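You operate a simulated robot arm through the tools that you are given. There is no shell and no other tool. Be economical: measure what you need, move in short steps, check, and stop when the job is done.

You are at the controls of a simulated robot arm. One attempt, no reset.

Task
Test the small blue fan at Fast, then switch the fan tester off.
Fine: guard closed before it goes on, and left closed; wait for the result; slider back to Slow; test no other.

The check looks at the end state, three seconds after you hand in, the way a careful person would. Anything else that was tipped, shoved, dropped, spilled or broken makes it a failure.

Robot
A 7-joint arm with a two-finger parallel gripper, fixed in place. Base frame: the origin is at the foot of the arm, x ahead of it, y to its left, z up; the work surface is at about z = 4. Units: mm, degrees, N and s.
With the tool pointing down near the work surface it reaches from about 220 to 580 mm from the base axis. Its first joint turns from -66.0 to 66.0 degrees. Payload 2.5 kg.
The tool frame sits at the grasp point between the pads (the TCP): z along the fingers, y along the line on which they close. The tips reach 23 mm beyond it. Largest opening 94 mm; finger width 38, thickness 10; the body of the gripper, 54 by 96 mm, starts 39 mm behind the TCP.
Orientation is told as [roll, pitch, yaw] about the base's x, y, z axes, in that order, counted from this pose: with the fingers straight down and closing along the base's y, the tool's x points along the base's -x, its y along +y and its z along -z.

Tools
- The arm moves only by the tool send_rows. Its argument "commands" is a list of rows, each a list of 7 numbers: the turn, a rotation vector about the base's x, y, z in degrees, then the shift along the base's x, y, z in mm, then the opening, from 0 (shut) to 1 (fully open). In form: [[rx, ry, rz, dx, dy, dz, fingers], ...]. A call has 1 to 12 rows; each row shifts and turns the commanded pose from where the row before left it. A row lasts 0.2 s, in which the tool goes at most 50 mm and 8.6 degrees; a call with a longer step from one row to the next is refused whole, and so is a gripper value outside its range. A pose out of reach is approached as far as the arm can. The call stops where the force on the tool passes 90 N (or 10 N more than at its start, if that is more) or the arm is blocked; 0.2 s more then pass. The fingers move at their own pace (about 108 mm/s each) and stop on an object; they squeeze with about 35 N. The grip force told is the motor's: it shows also when the fingers shut on nothing. Time passes only in rows, and 0.2 s behind the last, so rows that do not move let the fingers close. It gives the time, the measured TCP pose, the force on the tool (base axes), the opening and the grip force at its end, in the units of the frame above (readings bear some noise), and new pictures: "pictures" is both (left out), scene, wrist or none.
- Cameras (640 x 400 px; columns grow to the right, rows downward): "scene" is fixed at [114.8, -399.3, 556.7]; the picture's right is [0.87, -0.49, 0.00], its down [-0.22, -0.39, -0.89] and it looks along [0.44, 0.78, -0.45] (base axes); focal length 288 px, centre (320, 200). "wrist" rides on the gripper at [86, 16, -74] in the tool frame; the picture's right is [-0.18, 0.98, 0.00], its down [-0.58, -0.11, -0.81] and it looks along [-0.79, -0.15, 0.59] (tool axes); focal length 243 px, centre (320, 200). There is no depth. A picture from a camera that has moved, and an enlarged one, comes with that camera's place and axes in the base frame and with its lens.
- enlarge(camera, box): a new picture of the part [left, top, right, bottom] of that camera's present view, enlarged. The clock stands still meanwhile.
- close_job(): hands the job in; it is judged then, once.

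Go step by step. Nothing tells you positions but the pictures and the camera data: compare them with the known pose of the tool, close in by small moves and look again before you grip or let go. The budget is 120 turns and 200 pictures, counting those below and the enlarged ones. Unless the task says otherwise, let go and move clear before handing in, and close with one line.

The tools are called after "Call:" as a command line: name --pt "numbers of a row" for each row, then --argument value for the rest, lists and objects as JSON in quotes. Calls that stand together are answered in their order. send_rows: Moves the arm, as the interface text tells. Its arguments: {"type":"object","properties":{"commands":{"type":"array","items":{"type":"array","items":{"type":"number"}}},"pictures":{"type":"string","enum":["both","scene","wrist","none"]}},"required":["commands"]} The other tools are called the same way: enlarge (camera, box) takes an enlarged picture of a part of a camera's view; close_job () hands the job in.

At the start:

```text
t: 0.0
ee_pos: [263.8, 175.4, 458.0]
orientation: [-0.1, 0.0, 0.0]
wrist_force: [2.0, 0.2, 0.6]
gripper_width: 94.1
finger_force: 0.0
```

scene: 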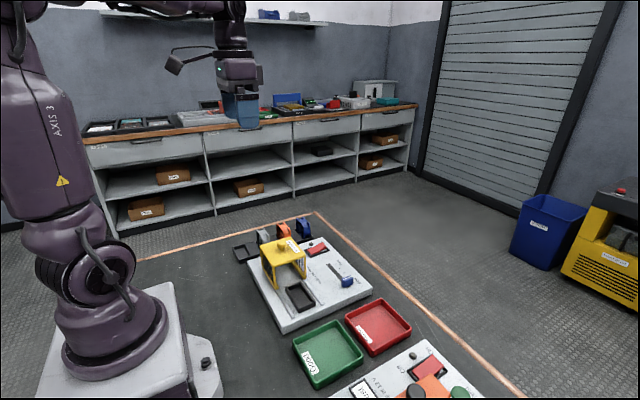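
wrist: 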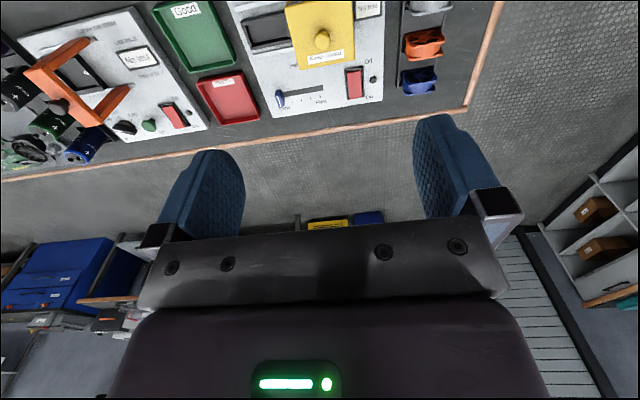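

I see two tester panels, trays Good/Reject and three fans (grey, orange, blue) in a holder. I'll enlarge to read the labels.

Call:
enlarge --camera "scene" --box '[220, 200, 420, 340]'

Call:
enlarge --camera "wrist" --box '[220, 0, 480, 130]'

Call:
enlarge --camera "wrist" --box '[0, 0, 260, 180]'

Call:
enlarge --camera "scene" --box '[320, 310, 500, 400]'

```text
2.86 times, centred on (320, 270) of scene
camera zoom: at [114.8, -399.3, 556.7], right [0.87, -0.49, 0.0], down [-0.22, -0.39, -0.89], along [0.44, 0.78, -0.45], focal length 822 px, centre (320, 0)
```

zoom: 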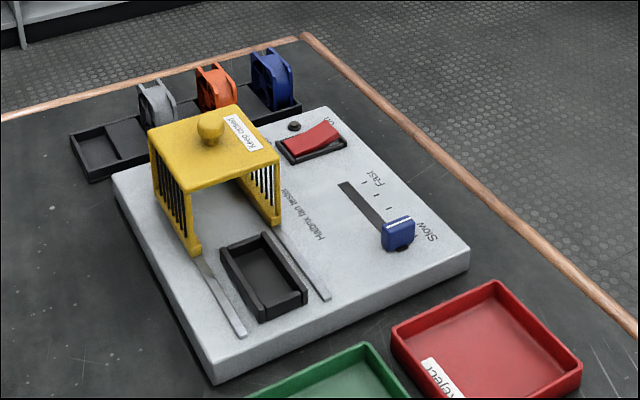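

```text
2.46 times, centred on (350, 65) of wrist
camera zoom: at [175.9, 191.8, 533.5], right [0.18, 0.98, 0.0], down [0.58, -0.11, 0.81], along [0.79, -0.15, -0.59], focal length 597 px, centre (246, 532)
```

zoom: 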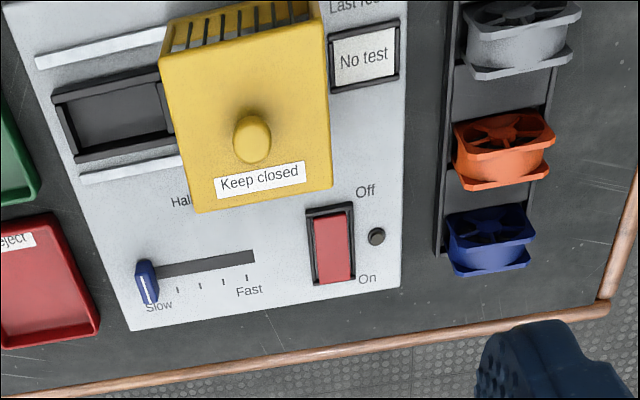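

```text
2.22 times, centred on (130, 90) of wrist
camera zoom: at [175.9, 191.8, 533.5], right [0.18, 0.98, 0.0], down [0.58, -0.11, 0.81], along [0.79, -0.15, -0.59], focal length 539 px, centre (742, 444)
```

zoom: 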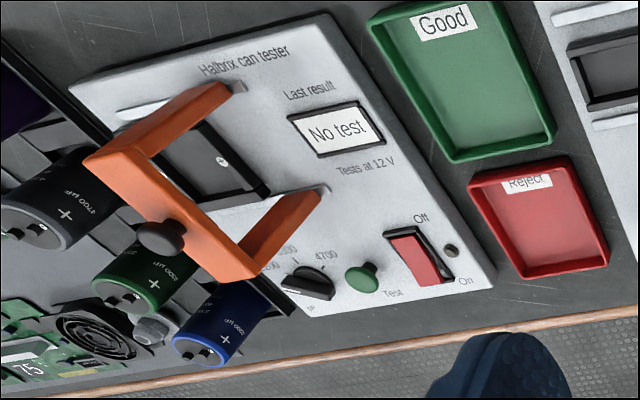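

```text
3.56 times, centred on (410, 355) of scene
camera zoom: at [114.8, -399.3, 556.7], right [0.87, -0.49, 0.0], down [-0.22, -0.39, -0.89], along [0.44, 0.78, -0.45], focal length 1023 px, centre (0, -351)
```

zoom: 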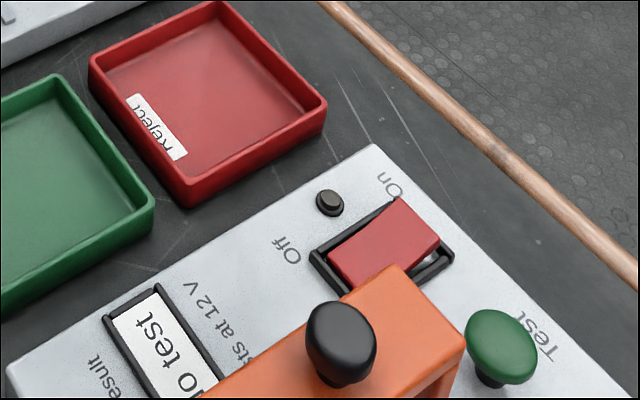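

The fan tester panel lies ahead with the guard open, and the blue fan is near (470, 350). I'll move closer to look at it from above.

Call:
send_rows --pt "0 0 0 25 25 -40 1" --pt "0 0 0 25 25 -40 1" --pt "0 0 0 25 25 -40 1" --pt "0 0 0 25 25 -40 1" --pt "0 0 0 0 25 -20 1" --pt "0 0 0 0 0 0 1"

```text
refused: row 1 steps farther than a row can; nothing moved
```

The step was just over 50 mm, so I'll use smaller steps toward the same viewpoint.

Call:
send_rows --pt "0 0 0 20 25 -35 1" --pt "0 0 0 20 25 -35 1" --pt "0 0 0 20 25 -35 1" --pt "0 0 0 20 25 -35 1" --pt "0 0 0 0 25 -20 1" --pt "0 0 0 0 0 0 1"

```text
t: 1.4
ee_pos: [343.3, 301.2, 298.8]
orientation: [0.0, 0.0, 0.0]
wrist_force: [0.8, 0.0, 0.4]
gripper_width: 94.0
finger_force: 0.1
camera wrist: at [256.1, 316.9, 373.1], right [0.18, 0.98, 0.0], down [0.58, -0.11, 0.81], along [0.79, -0.15, -0.59], focal length 243 px, centre (320, 200)
```

scene: 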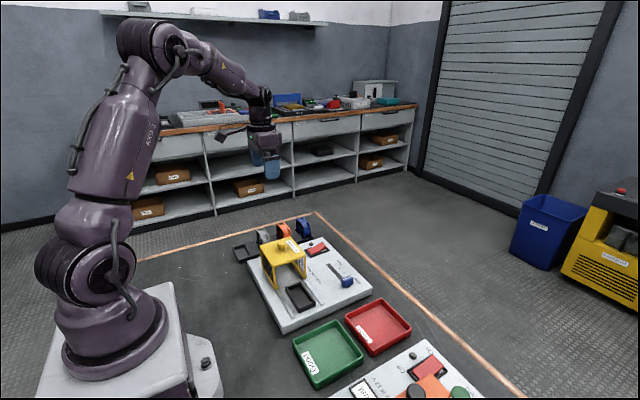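
wrist: 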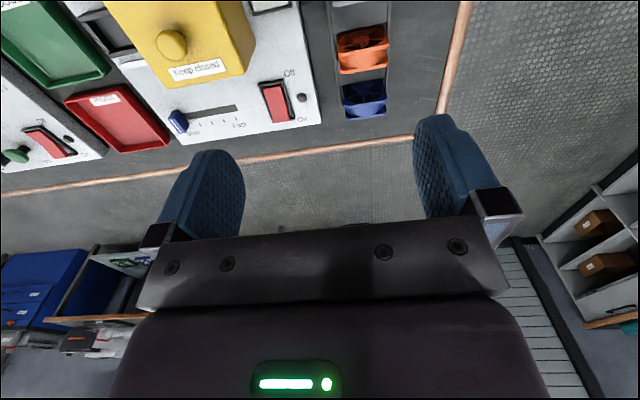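

The blue fan is at the far end of the rack. I'll zoom in on it in both cameras to learn its shape.

Call:
enlarge --camera "wrist" --box '[300, 0, 440, 130]'

Call:
enlarge --camera "scene" --box '[225, 210, 335, 280]'

```text
3.08 times, centred on (370, 65) of wrist
camera zoom: at [256.1, 316.9, 373.1], right [0.18, 0.98, 0.0], down [0.58, -0.11, 0.81], along [0.79, -0.15, -0.59], focal length 746 px, centre (166, 615)
```

zoom: 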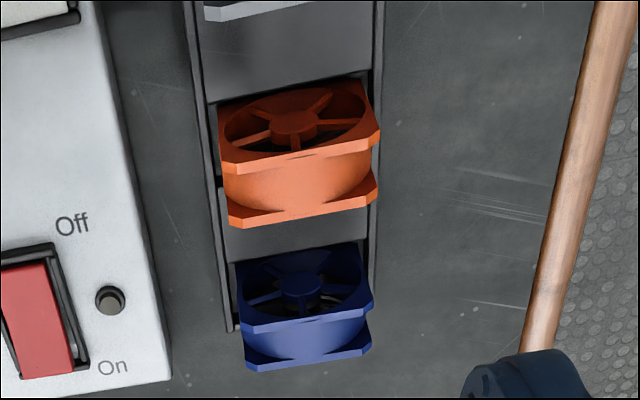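

```text
5.71 times, centred on (280, 245) of scene
camera zoom: at [114.8, -399.3, 556.7], right [0.87, -0.49, 0.0], down [-0.22, -0.39, -0.89], along [0.44, 0.78, -0.45], focal length 1644 px, centre (549, -57)
```

zoom: 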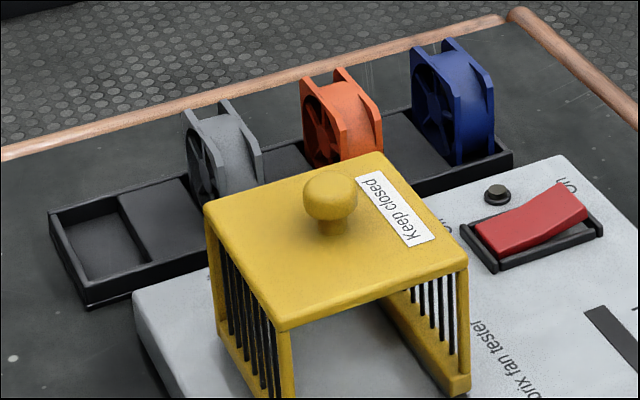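

The blue fan is about 60 mm square and 25 thick with its axis along x, standing at about (466, 344) with its top at z≈70. I'll turn the tool +90° so it can grip across the thickness, well clear of the guard at the nest.

Call:
send_rows --pt "0 0 8.2 8 4 -8 1" --pt "0 0 8.2 8 4 -8 1" --pt "0 0 8.2 8 4 -8 1" --pt "0 0 8.2 8 4 -8 1" --pt "0 0 8.2 8 4 -8 1" --pt "0 0 8.2 8 4 -8 1" --pt "0 0 8.2 8 4 -8 1" --pt "0 0 8.2 8 4 -8 1" --pt "0 0 8.2 8 4 -8 1" --pt "0 0 8.1 8 4 -8 1" --pt "0 0 8.1 8 3 -8 1" --pt "0 0 0 0 0 0 0.6"

```text
t: 4.0
ee_pos: [431.2, 343.7, 211.0]
orientation: [0.0, 0.0, 90.1]
wrist_force: [-0.8, -1.3, -0.1]
gripper_width: 56.4
finger_force: 0.1
camera wrist: at [414.5, 257.2, 285.6], right [-0.98, 0.18, 0.0], down [0.11, 0.58, 0.81], along [0.15, 0.79, -0.59], focal length 243 px, centre (320, 200)
```

scene: 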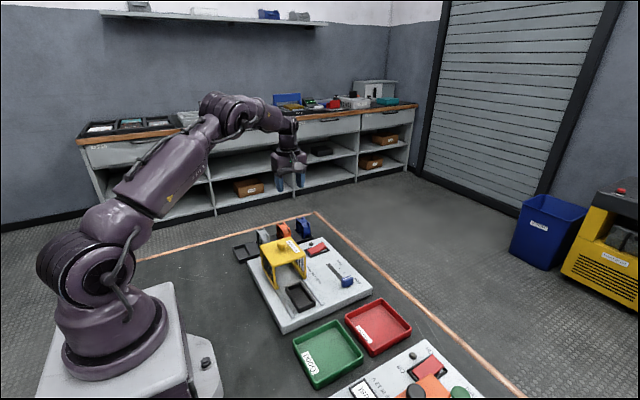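
wrist: 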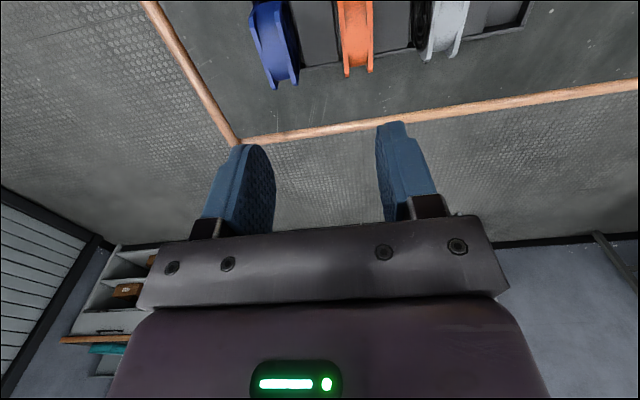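

The rotation worked and I see the fans edge-on. I'll zoom to refine the blue fan's x.

Call:
enlarge --camera "wrist" --box '[230, 0, 390, 100]'

```text
4.00 times, centred on (310, 50) of wrist
camera zoom: at [414.5, 257.2, 285.6], right [-0.98, 0.18, 0.0], down [0.11, 0.58, 0.81], along [0.15, 0.79, -0.59], focal length 970 px, centre (360, 800)
```

zoom: 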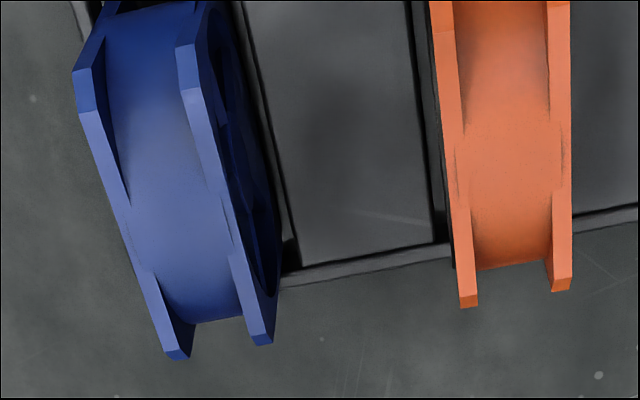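

The blue fan's centre is about (468, 342). I'll go above it and check.

Call:
send_rows --pt "0 0 0 18 -1 -20 0.6" --pt "0 0 0 18 -1 -20 0.6" --pt "0 0 0 0 0 -30 0.6" --pt "0 0 0 0 0 -30 0.6" --pt "0 0 0 0 0 0 0.6"

Call:
enlarge --camera "scene" --box '[225, 170, 365, 280]'

```text
t: 5.2
ee_pos: [466.3, 342.3, 110.8]
orientation: [0.0, 0.0, 90.0]
wrist_force: [-0.1, -0.4, 0.1]
gripper_width: 56.2
finger_force: 0.1
camera wrist: at [450.5, 254.8, 185.6], right [-0.98, 0.18, 0.0], down [0.11, 0.58, 0.81], along [0.15, 0.79, -0.59], focal length 243 px, centre (320, 200)
```

scene: 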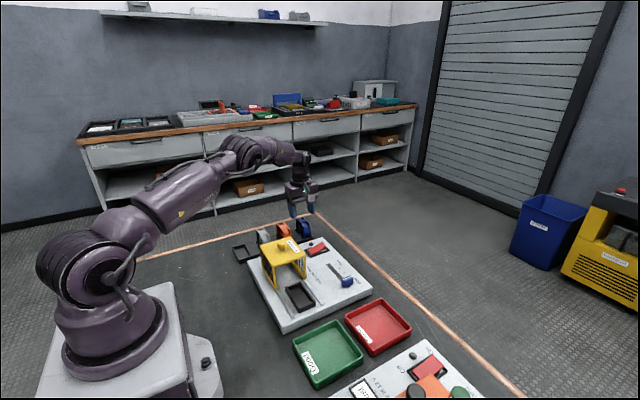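
wrist: 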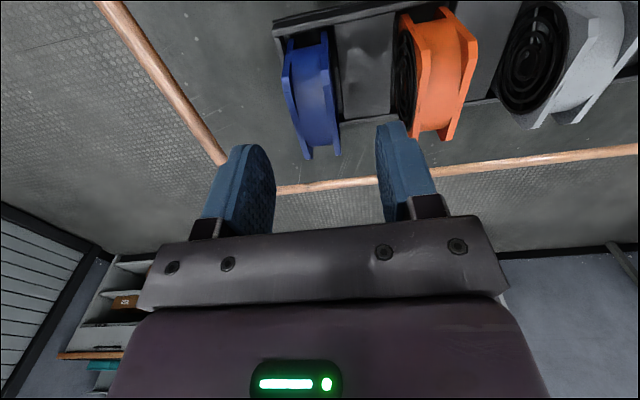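

```text
3.64 times, centred on (295, 225) of scene
camera zoom: at [114.8, -399.3, 556.7], right [0.87, -0.49, 0.0], down [-0.22, -0.39, -0.89], along [0.44, 0.78, -0.45], focal length 1046 px, centre (411, 109)
```

zoom: 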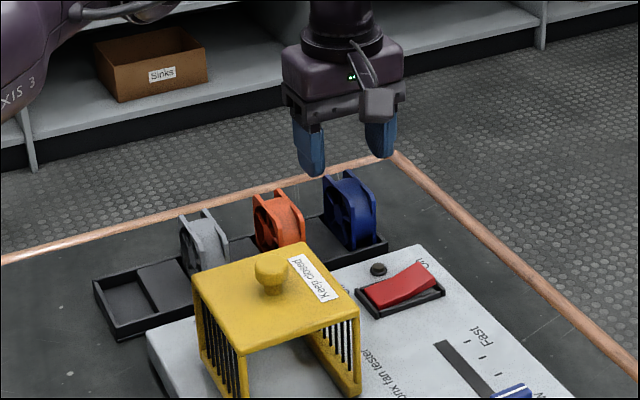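

The fingers straddle the fan in x with room to spare. Now descending to z≈54.

Call:
send_rows --pt "0 0 0 1 -1 -20 0.6" --pt "0 0 0 0 0 -20 0.6" --pt "0 0 0 0 0 -17 0.6" --pt "0 0 0 0 0 0 0.6"

Call:
enlarge --camera "scene" --box '[255, 190, 355, 260]'

```text
t: 6.2
ee_pos: [468.4, 342.4, 54.7]
orientation: [0.0, 0.0, 90.0]
wrist_force: [-0.5, -0.8, -1.6]
gripper_width: 56.4
finger_force: 0.1
camera wrist: at [451.3, 254.1, 129.1], right [-0.98, 0.18, 0.0], down [0.11, 0.58, 0.81], along [0.15, 0.79, -0.59], focal length 243 px, centre (320, 200)
```

scene: 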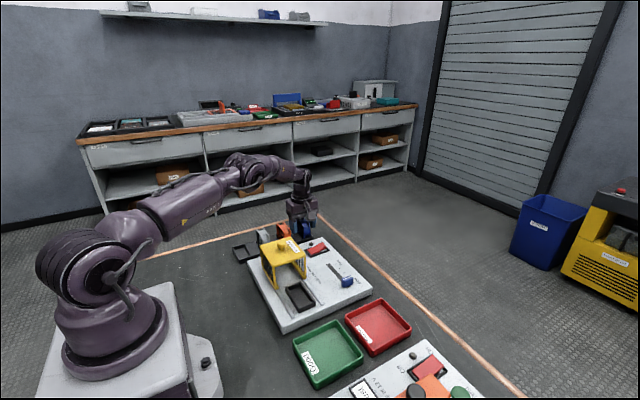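
wrist: 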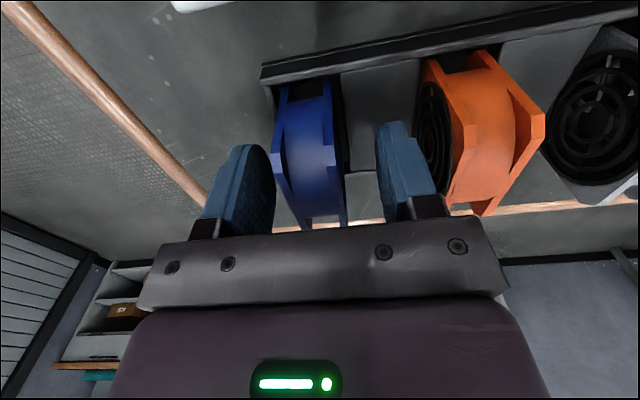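

```text
5.71 times, centred on (305, 225) of scene
camera zoom: at [114.8, -399.3, 556.7], right [0.87, -0.49, 0.0], down [-0.22, -0.39, -0.89], along [0.44, 0.78, -0.45], focal length 1644 px, centre (406, 57)
```

zoom: 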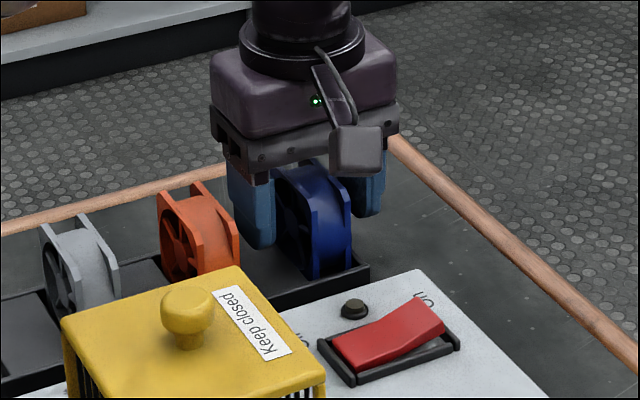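

The fan sits between the fingers. Closing.

Call:
send_rows --pt "0 0 0 0 0 0 0" --pt "0 0 0 0 0 0 0" --pt "0 0 0 0 0 0 0" --pictures "wrist"

```text
t: 7.0
ee_pos: [466.9, 341.2, 55.7]
orientation: [0.0, 0.0, 90.0]
wrist_force: [0.3, 0.2, 0.0]
gripper_width: 24.3
finger_force: 34.7
camera wrist: at [451.3, 254.0, 129.3], right [-0.98, 0.18, 0.0], down [0.11, 0.58, 0.81], along [0.15, 0.79, -0.59], focal length 243 px, centre (320, 200)
```

wrist: 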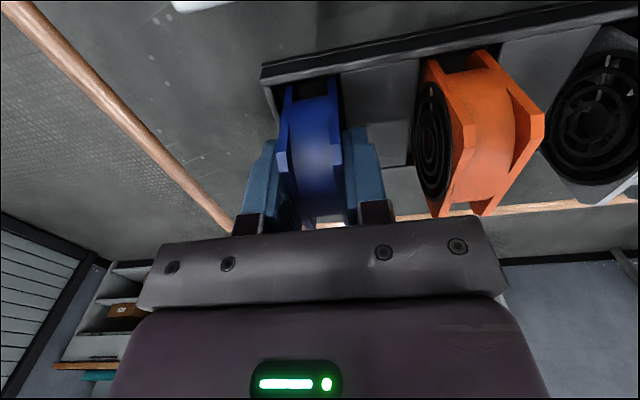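

The fan is gripped (24 mm). Lifting straight up.

Call:
send_rows --pt "0 0 0 0 0 20 0" --pt "0 0 0 0 0 30 0" --pt "0 0 0 0 0 40 0" --pt "0 0 0 0 0 40 0" --pt "0 0 0 0 0 40 0" --pt "0 0 0 0 0 20 0" --pt "0 0 0 0 0 0 0"

Call:
enlarge --camera "scene" --box '[240, 130, 340, 200]'

```text
t: 8.6
ee_pos: [468.1, 340.8, 245.2]
orientation: [0.0, 0.1, 90.0]
wrist_force: [0.2, -1.2, -2.0]
gripper_width: 24.3
finger_force: 34.7
camera wrist: at [450.9, 253.9, 319.8], right [-0.98, 0.18, 0.0], down [0.11, 0.58, 0.81], along [0.15, 0.79, -0.59], focal length 243 px, centre (320, 200)
```

scene: 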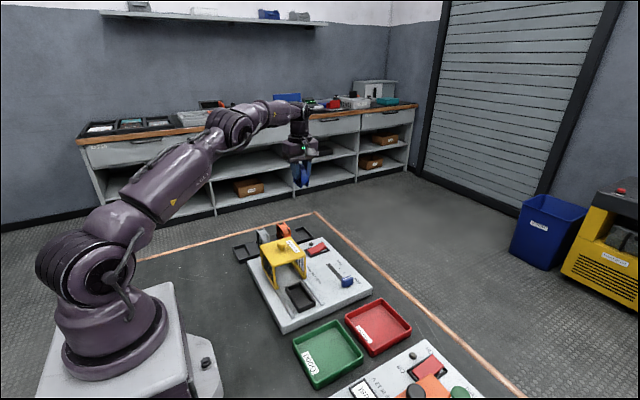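
wrist: 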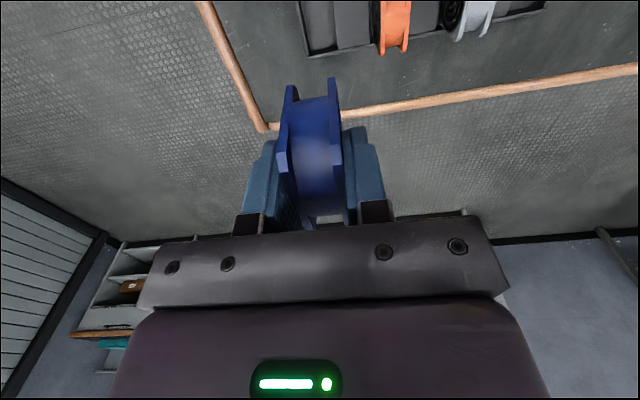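

```text
5.71 times, centred on (290, 165) of scene
camera zoom: at [114.8, -399.3, 556.7], right [0.87, -0.49, 0.0], down [-0.22, -0.39, -0.89], along [0.44, 0.78, -0.45], focal length 1644 px, centre (491, 400)
```

zoom: 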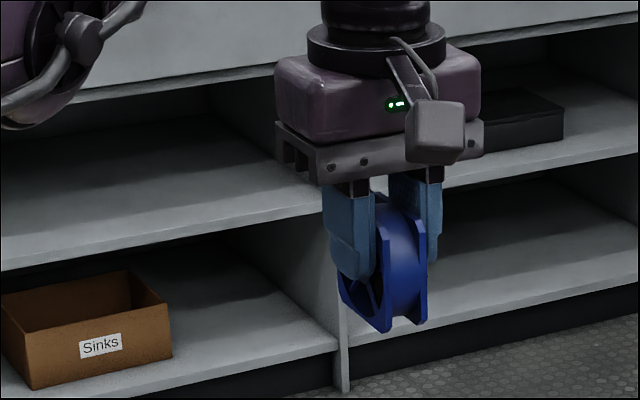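

The fan is held upright. Now carrying it high to above the nest, near (327, 67), staying above the guard.

Call:
send_rows --pt "0 0 0 -20 -39 0 0" --pt "0 0 0 -20 -39 0 0" --pt "0 0 0 -20 -39 0 0" --pt "0 0 0 -20 -39 0 0" --pt "0 0 0 -20 -39 0 0" --pt "0 0 0 -20 -39 0 0" --pt "0 0 0 -20 -39 0 0" --pt "0 0 0 0 0 0 0"

Call:
enlarge --camera "wrist" --box '[240, 0, 400, 100]'

Call:
enlarge --camera "scene" --box '[240, 220, 380, 340]'

```text
t: 10.4
ee_pos: [327.0, 67.7, 244.5]
orientation: [0.0, -0.1, 90.0]
wrist_force: [-1.1, 0.4, -0.2]
gripper_width: 24.4
finger_force: 35.1
camera wrist: at [310.8, -18.6, 319.1], right [-0.98, 0.18, 0.0], down [0.11, 0.58, 0.81], along [0.15, 0.79, -0.59], focal length 243 px, centre (320, 200)
```

scene: 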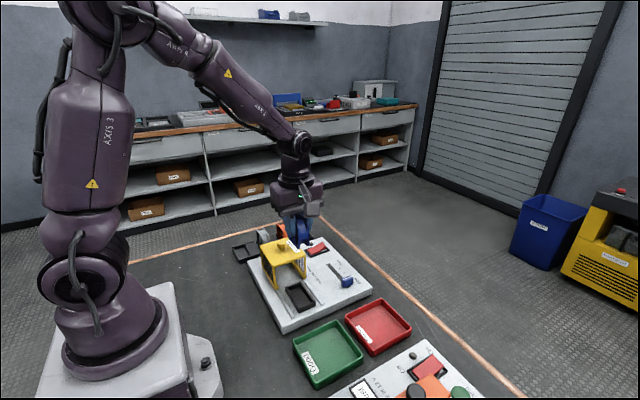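
wrist: 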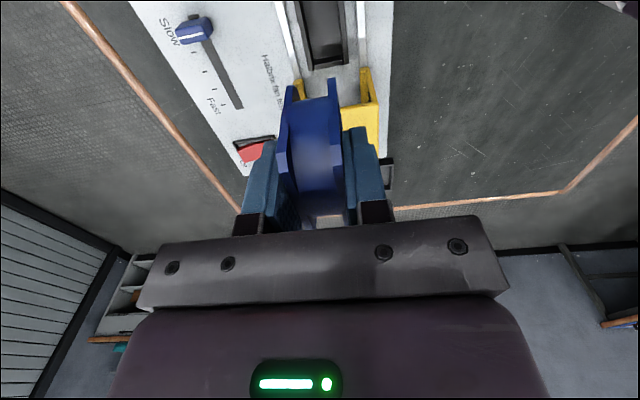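

```text
4.00 times, centred on (320, 50) of wrist
camera zoom: at [310.8, -18.6, 319.1], right [-0.98, 0.18, 0.0], down [0.11, 0.58, 0.81], along [0.15, 0.79, -0.59], focal length 970 px, centre (320, 800)
```

zoom: 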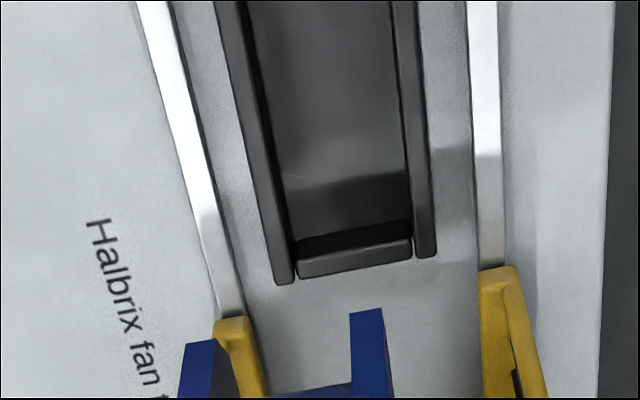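

```text
3.33 times, centred on (310, 280) of scene
camera zoom: at [114.8, -399.3, 556.7], right [0.87, -0.49, 0.0], down [-0.22, -0.39, -0.89], along [0.44, 0.78, -0.45], focal length 959 px, centre (353, -67)
```

zoom: 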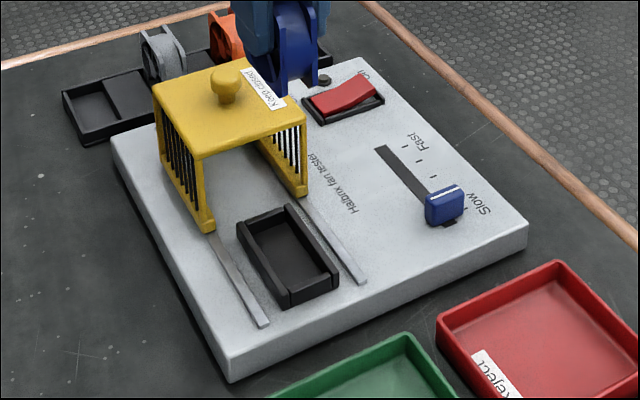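

The nest is centred near (324, 65) with wall tops at z≈50. The fan bottom is about 46 mm below the TCP, so I'll lower to just above the walls and check.

Call:
send_rows --pt "0 0 0 -3 -1 -40 0" --pt "0 0 0 0 0 -40 0" --pt "0 0 0 0 0 -40 0" --pt "0 0 0 0 0 -16 0" --pt "0 0 0 0 0 0 0"

Call:
enlarge --camera "wrist" --box '[240, 20, 400, 120]'

Call:
enlarge --camera "scene" --box '[250, 220, 350, 320]'

```text
t: 11.6
ee_pos: [324.5, 67.3, 106.3]
orientation: [0.0, 0.0, 90.1]
wrist_force: [0.3, -0.2, -1.0]
gripper_width: 24.3
finger_force: 35.1
camera wrist: at [308.3, -19.7, 182.0], right [-0.98, 0.18, 0.0], down [0.11, 0.58, 0.81], along [0.15, 0.79, -0.59], focal length 243 px, centre (320, 200)
```

scene: 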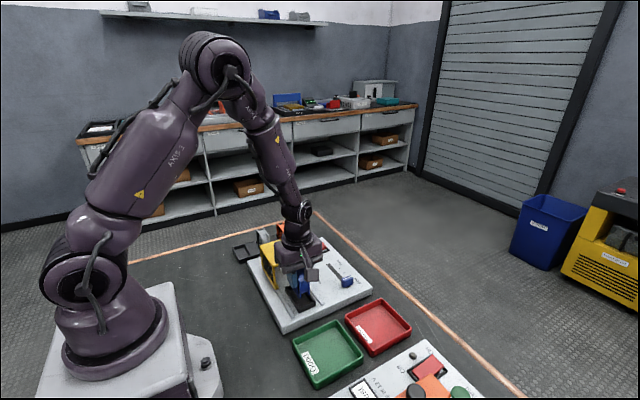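
wrist: 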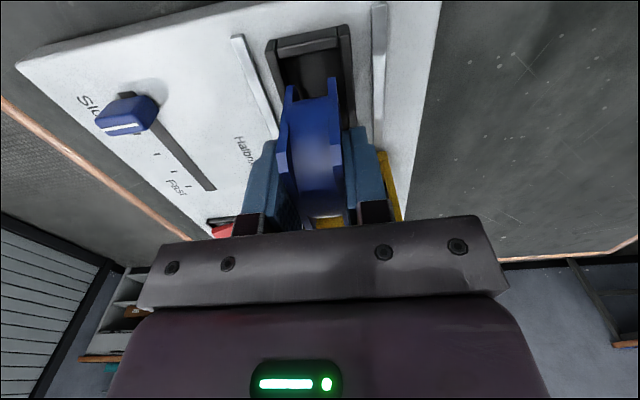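

```text
4.00 times, centred on (320, 70) of wrist
camera zoom: at [308.3, -19.7, 182.0], right [-0.98, 0.18, 0.0], down [0.11, 0.58, 0.81], along [0.15, 0.79, -0.59], focal length 970 px, centre (320, 720)
```

zoom: 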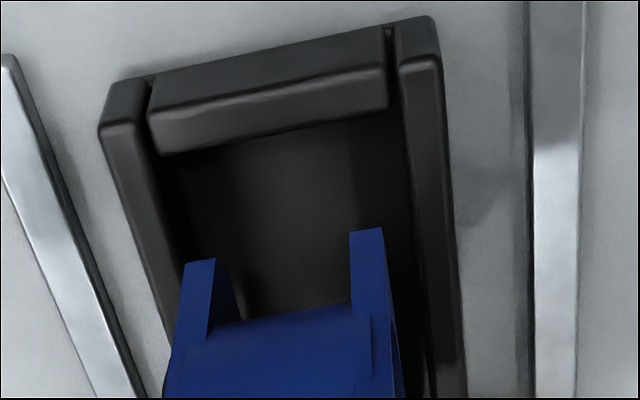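

```text
4.00 times, centred on (300, 270) of scene
camera zoom: at [114.8, -399.3, 556.7], right [0.87, -0.49, 0.0], down [-0.22, -0.39, -0.89], along [0.44, 0.78, -0.45], focal length 1151 px, centre (400, -80)
```

zoom: 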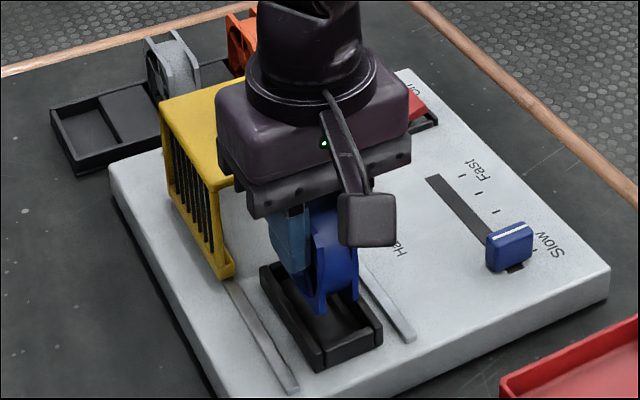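

The fan is aligned over the pocket (interior about 30×66, centre 324, 65). I'll nudge −1.5 in y and go down in small steps.

Call:
send_rows --pt "0 0 0 -0.5 -1.5 -4 0" --pt "0 0 0 0 0 -6 0" --pt "0 0 0 0 0 -6 0" --pt "0 0 0 0 0 0 0"

Call:
enlarge --camera "wrist" --box '[240, 20, 400, 120]'

```text
t: 12.6
ee_pos: [324.2, 66.3, 90.9]
orientation: [0.0, 0.0, 90.0]
wrist_force: [-0.1, 0.5, -0.9]
gripper_width: 24.4
finger_force: 35.3
camera wrist: at [307.7, -21.5, 166.6], right [-0.98, 0.18, 0.0], down [0.11, 0.58, 0.81], along [0.15, 0.79, -0.59], focal length 243 px, centre (320, 200)
```

scene: 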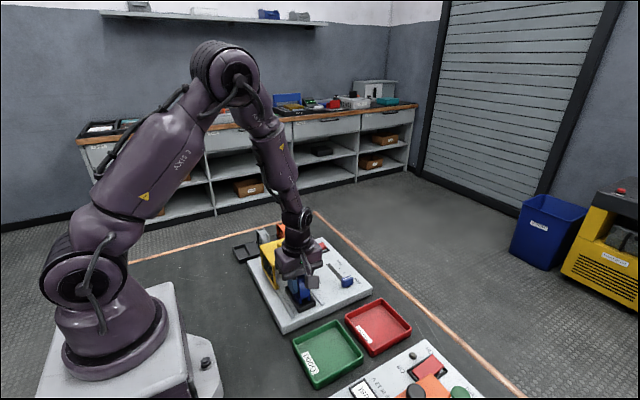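
wrist: 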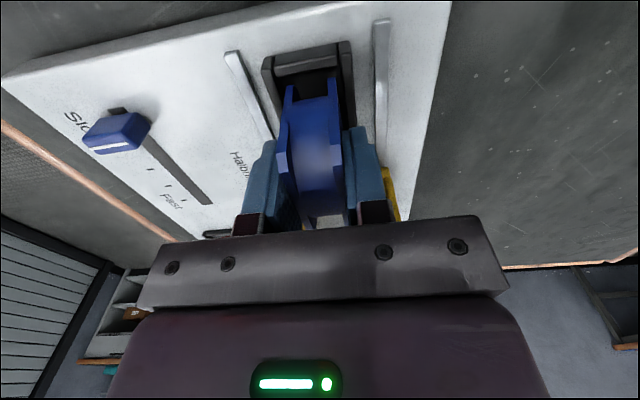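

```text
4.00 times, centred on (320, 70) of wrist
camera zoom: at [307.7, -21.5, 166.6], right [-0.98, 0.18, 0.0], down [0.11, 0.58, 0.81], along [0.15, 0.79, -0.59], focal length 970 px, centre (320, 720)
```

zoom: 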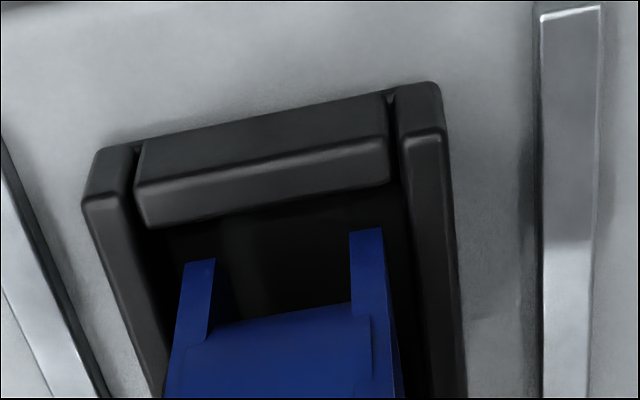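

The fan is entering the pocket with no contact. Continuing in small steps until the force rises.

Call:
send_rows --pt "0 0 0 0 0 -2 0" --pt "0 0 0 0 0 -2 0" --pt "0 0 0 0 0 0 0" --pictures "none"

```text
t: 13.4
ee_pos: [324.2, 66.0, 86.9]
orientation: [0.0, 0.0, 90.1]
wrist_force: [-0.3, -0.8, -1.5]
gripper_width: 24.2
finger_force: 35.1
```

No contact yet, so I'll go a little lower.

Call:
send_rows --pt "0 0 0 0 0 -2 0" --pt "0 0 0 0 0 -1 0" --pt "0 0 0 0 0 0 0" --pictures "wrist"

Call:
enlarge --camera "wrist" --box '[240, 40, 400, 140]'

```text
t: 14.2
ee_pos: [324.0, 65.3, 84.1]
orientation: [0.0, 0.0, 90.0]
wrist_force: [-0.4, -0.2, -1.3]
gripper_width: 24.3
finger_force: 35.3
camera wrist: at [307.8, -21.5, 159.4], right [-0.98, 0.18, 0.0], down [0.11, 0.58, 0.81], along [0.15, 0.79, -0.59], focal length 243 px, centre (320, 200)
```

wrist: 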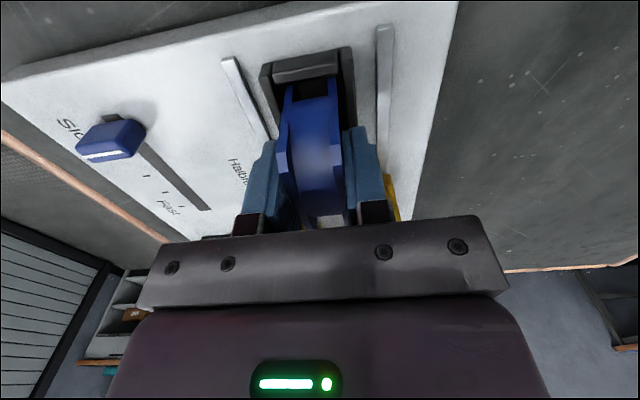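

```text
4.00 times, centred on (320, 90) of wrist
camera zoom: at [307.8, -21.5, 159.4], right [-0.98, 0.18, 0.0], down [0.11, 0.58, 0.81], along [0.15, 0.79, -0.59], focal length 970 px, centre (320, 640)
```

zoom: 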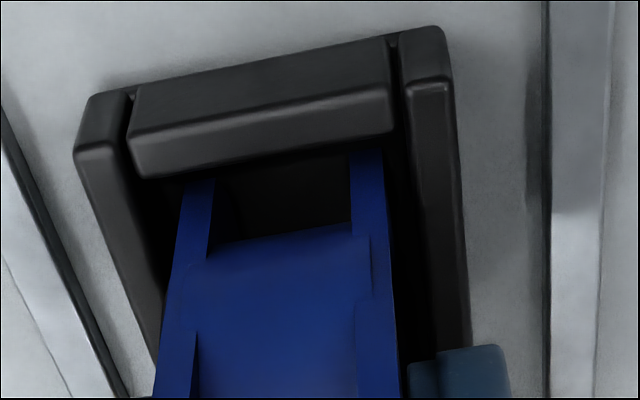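

Still free and centred. Continuing downward.

Call:
send_rows --pt "0 0 0 0 0 -2 0" --pt "0 0 0 0 0 -1 0" --pt "0 0 0 0 0 0 0" --pictures "none"

```text
t: 15.0
ee_pos: [323.7, 65.0, 82.2]
orientation: [-0.1, 0.0, 90.0]
wrist_force: [-8.7, -3.0, 33.4]
gripper_width: 24.7
finger_force: 35.4
```

Contact reached at the expected floor height. I'll relax slightly and open the fingers.

Call:
send_rows --pt "0 0 0 0 0 0.8 0" --pt "0 0 0 0 0 0 0.3" --pt "0 0 0 0 0 0 0.5" --pt "0 0 0 0 0 0 0.5"

Call:
enlarge --camera "wrist" --box '[220, 40, 420, 220]'

```text
t: 16.0
ee_pos: [324.0, 65.7, 83.1]
orientation: [0.0, 0.0, 90.1]
wrist_force: [0.4, 0.9, -1.0]
gripper_width: 47.2
finger_force: 0.1
camera wrist: at [307.7, -21.2, 157.6], right [-0.98, 0.18, 0.0], down [0.11, 0.58, 0.81], along [0.15, 0.79, -0.59], focal length 243 px, centre (320, 200)
```

scene: 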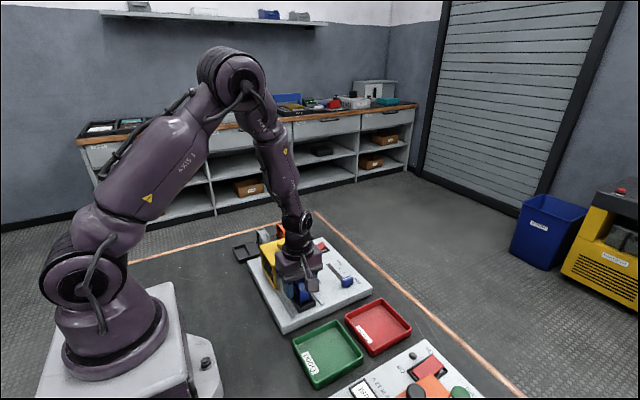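
wrist: 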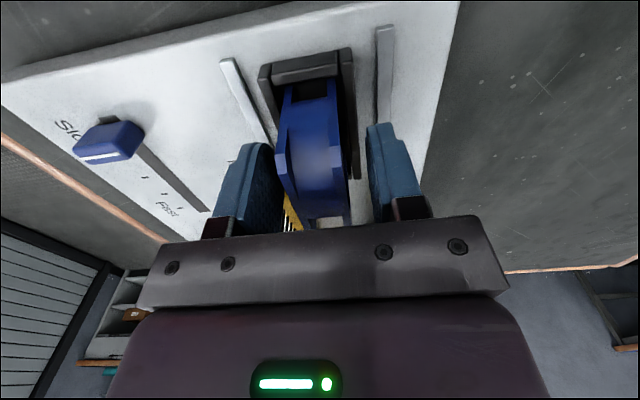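

```text
2.22 times, centred on (320, 130) of wrist
camera zoom: at [307.7, -21.2, 157.6], right [-0.98, 0.18, 0.0], down [0.11, 0.58, 0.81], along [0.15, 0.79, -0.59], focal length 539 px, centre (320, 356)
```

zoom: 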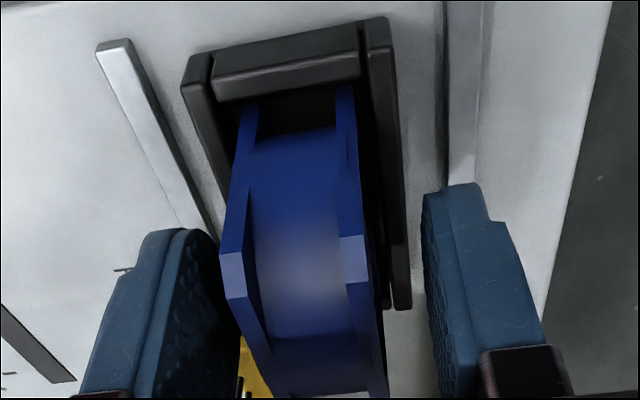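

Released; the fan stands in the nest. Lifting off and looking at it.

Call:
send_rows --pt "0 0 0 0 0 15 0.5" --pt "0 0 0 0 0 30 0.5" --pt "0 0 0 0 0 40 0.5" --pt "0 0 0 0 -10 40 0.5" --pt "0 0 0 0 -20 40 0.5" --pt "0 0 0 0 0 0 0.5"

Call:
enlarge --camera "wrist" --box '[240, 0, 420, 110]'

Call:
enlarge --camera "scene" --box '[240, 220, 380, 320]'

```text
t: 17.4
ee_pos: [322.9, 34.8, 246.9]
orientation: [0.0, 0.1, 90.0]
wrist_force: [0.4, -0.7, 0.4]
gripper_width: 47.0
finger_force: 0.0
camera wrist: at [306.6, -51.9, 322.5], right [-0.98, 0.18, 0.0], down [0.11, 0.58, 0.81], along [0.15, 0.79, -0.59], focal length 243 px, centre (320, 200)
```

scene: 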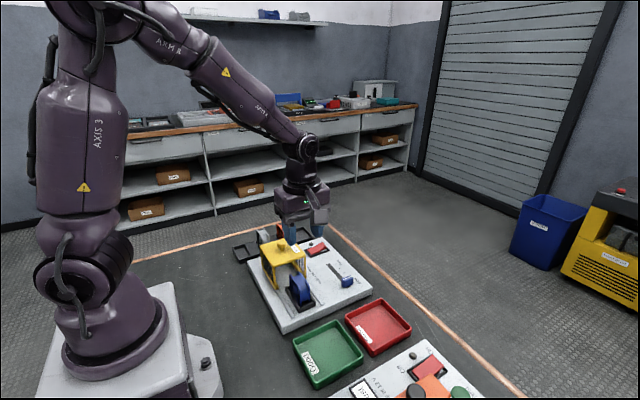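
wrist: 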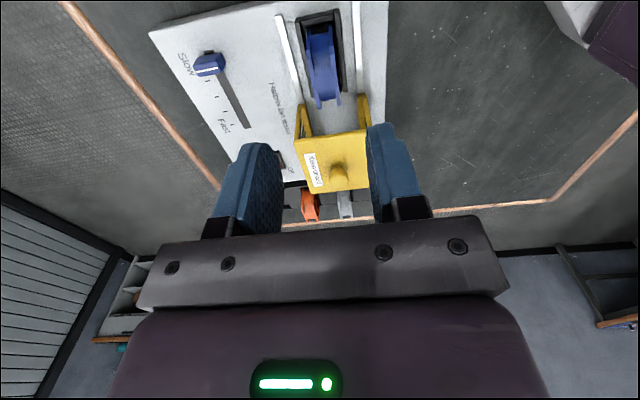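

```text
3.56 times, centred on (330, 55) of wrist
camera zoom: at [306.6, -51.9, 322.5], right [-0.98, 0.18, 0.0], down [0.11, 0.58, 0.81], along [0.15, 0.79, -0.59], focal length 863 px, centre (284, 716)
```

zoom: 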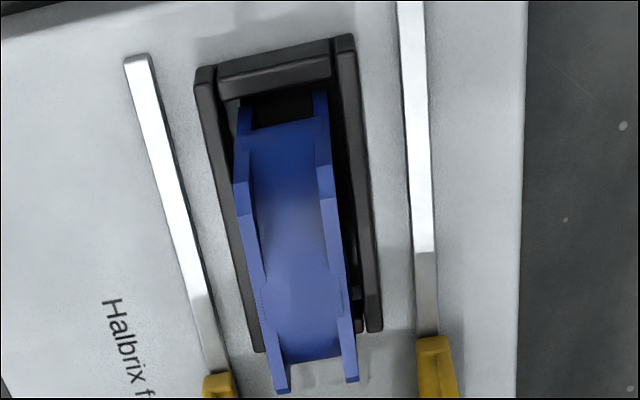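

```text
4.00 times, centred on (310, 270) of scene
camera zoom: at [114.8, -399.3, 556.7], right [0.87, -0.49, 0.0], down [-0.22, -0.39, -0.89], along [0.44, 0.78, -0.45], focal length 1151 px, centre (360, -80)
```

zoom: 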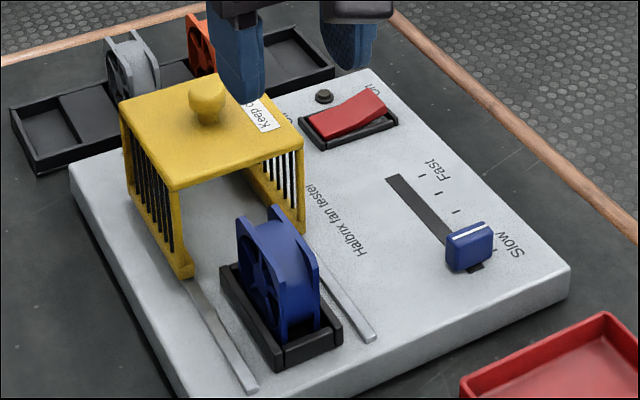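

The fan is upright in the nest. Next is the guard: roof at z≈111, knob at about (324, 168, 127). I'll move over the knob with the fingers straddling in x.

Call:
send_rows --pt "0 0 0 1 34 0 0.6" --pt "0 0 0 0 33 0 0.6" --pt "0 0 0 0 33 0 0.6" --pt "0 0 0 0 33 0 0.6" --pt "0 0 0 0 0 -35 0.6" --pt "0 0 0 0 0 -30 0.6" --pt "0 0 0 0 0 0 0.6"

Call:
enlarge --camera "scene" --box '[230, 180, 350, 290]'

Call:
enlarge --camera "wrist" --box '[220, 60, 420, 220]'

```text
t: 19.0
ee_pos: [326.0, 170.0, 180.4]
orientation: [0.1, 0.1, 90.0]
wrist_force: [0.0, 0.2, 0.9]
gripper_width: 56.3
finger_force: 0.1
camera wrist: at [309.1, 81.9, 255.9], right [-0.98, 0.18, 0.0], down [0.11, 0.58, 0.81], along [0.15, 0.79, -0.59], focal length 243 px, centre (320, 200)
```

scene: 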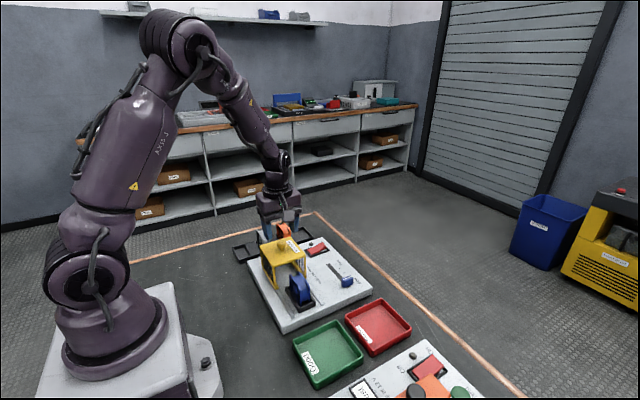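
wrist: 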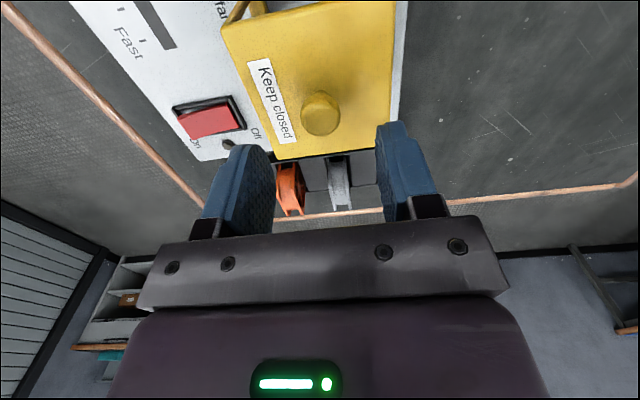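

```text
3.64 times, centred on (290, 235) of scene
camera zoom: at [114.8, -399.3, 556.7], right [0.87, -0.49, 0.0], down [-0.22, -0.39, -0.89], along [0.44, 0.78, -0.45], focal length 1046 px, centre (429, 73)
```

zoom: 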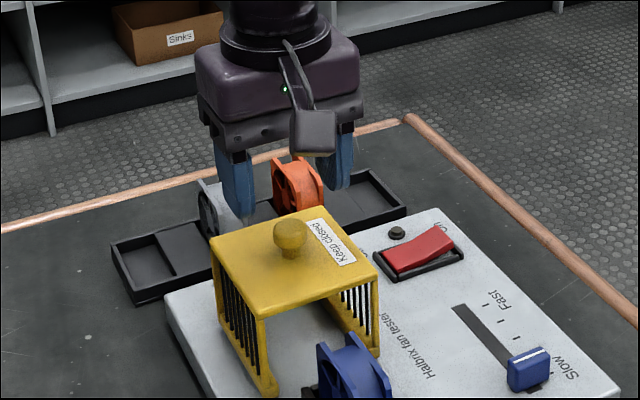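

```text
2.50 times, centred on (320, 140) of wrist
camera zoom: at [309.1, 81.9, 255.9], right [-0.98, 0.18, 0.0], down [0.11, 0.58, 0.81], along [0.15, 0.79, -0.59], focal length 606 px, centre (320, 350)
```

zoom: 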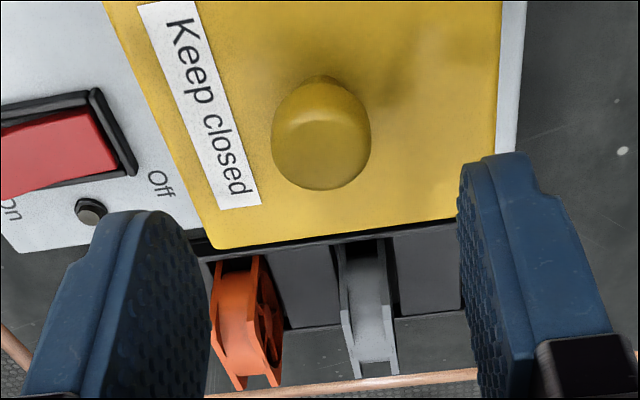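

The knob is right below the TCP, at (325, 168, 127). Descending to z≈139 so the tips stay clear of the roof, then closing.

Call:
send_rows --pt "0 0 0 0 0 -20 0.6" --pt "0 0 0 0 0 -15 0.6" --pt "0 0 0 0 0 -7 0.6" --pt "0 0 0 0 0 0 0.6" --pictures "wrist"

Call:
enlarge --camera "scene" --box '[240, 190, 340, 290]'

```text
t: 20.0
ee_pos: [324.6, 169.3, 139.6]
orientation: [0.1, 0.0, 90.1]
wrist_force: [-0.2, 0.2, 0.8]
gripper_width: 56.2
finger_force: 0.1
camera wrist: at [308.9, 81.8, 214.9], right [-0.98, 0.18, 0.0], down [0.11, 0.58, 0.81], along [0.15, 0.79, -0.59], focal length 243 px, centre (320, 200)
```

wrist: 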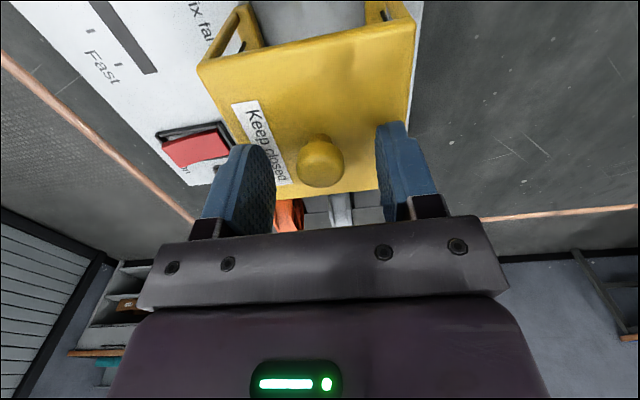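

```text
4.00 times, centred on (290, 240) of scene
camera zoom: at [114.8, -399.3, 556.7], right [0.87, -0.49, 0.0], down [-0.22, -0.39, -0.89], along [0.44, 0.78, -0.45], focal length 1151 px, centre (440, 40)
```

zoom: 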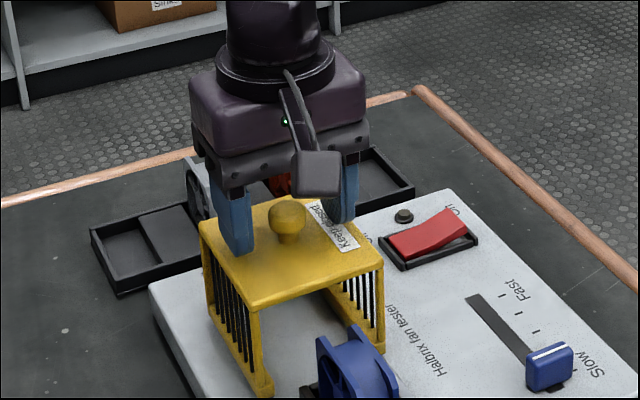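

The tips straddle the knob above the roof. Closing on the knob.

Call:
send_rows --pt "0 0 0 0 0 0 0.2" --pt "0 0 0 0 0 0 0" --pt "0 0 0 0 0 0 0" --pt "0 0 0 0 0 0 0" --pictures "wrist"

```text
t: 21.0
ee_pos: [325.2, 169.4, 138.9]
orientation: [0.0, -0.1, 90.0]
wrist_force: [-1.7, -0.8, -1.9]
gripper_width: 23.8
finger_force: 44.9
camera wrist: at [308.8, 81.9, 214.9], right [-0.98, 0.18, 0.0], down [0.11, 0.58, 0.81], along [0.15, 0.79, -0.59], focal length 243 px, centre (320, 200)
```

wrist: 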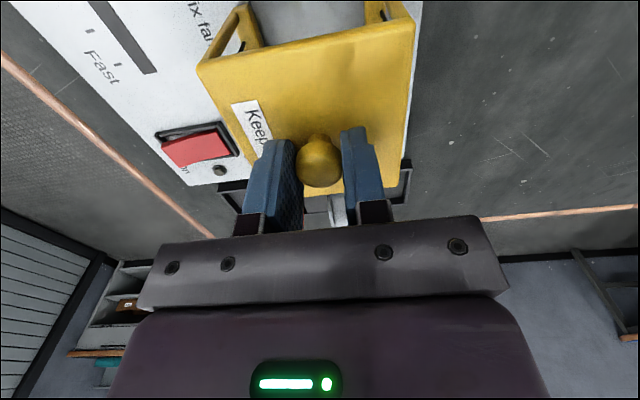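

The knob is held. Now sliding the guard toward −y in modest steps.

Call:
send_rows --pt "0 0 0 0 -10 0 0" --pt "0 0 0 0 -10 0 0" --pt "0 0 0 0 -10 0 0" --pt "0 0 0 0 -10 0 0" --pt "0 0 0 0 -10 0 0" --pt "0 0 0 0 0 0 0"

Call:
enlarge --camera "scene" --box '[240, 200, 360, 320]'

```text
t: 22.4
ee_pos: [324.3, 118.0, 138.9]
orientation: [0.0, 0.0, 90.0]
wrist_force: [3.5, 1.8, -16.5]
gripper_width: 23.7
finger_force: 44.8
camera wrist: at [308.7, 30.7, 214.9], right [-0.98, 0.18, 0.0], down [0.11, 0.58, 0.81], along [0.15, 0.79, -0.59], focal length 243 px, centre (320, 200)
```

scene: 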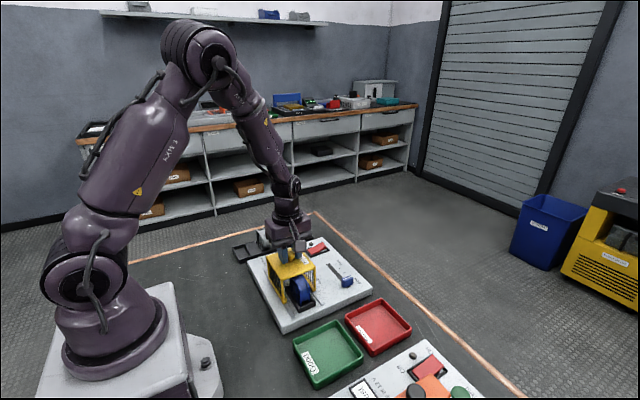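
wrist: 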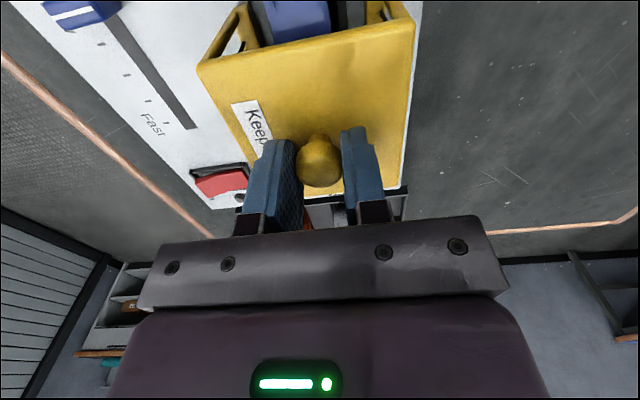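

```text
3.33 times, centred on (300, 260) of scene
camera zoom: at [114.9, -399.3, 556.7], right [0.87, -0.49, 0.0], down [-0.22, -0.39, -0.89], along [0.44, 0.78, -0.45], focal length 959 px, centre (387, 0)
```

zoom: 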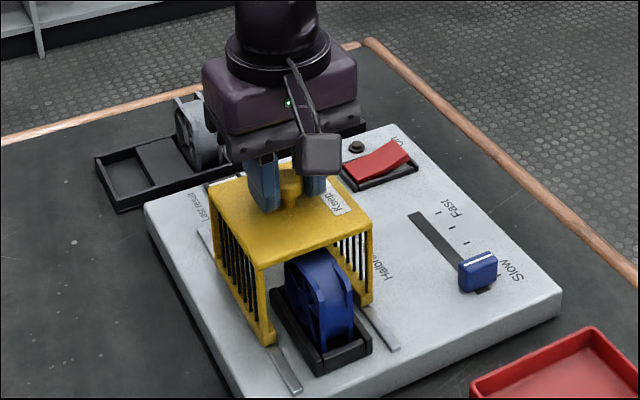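

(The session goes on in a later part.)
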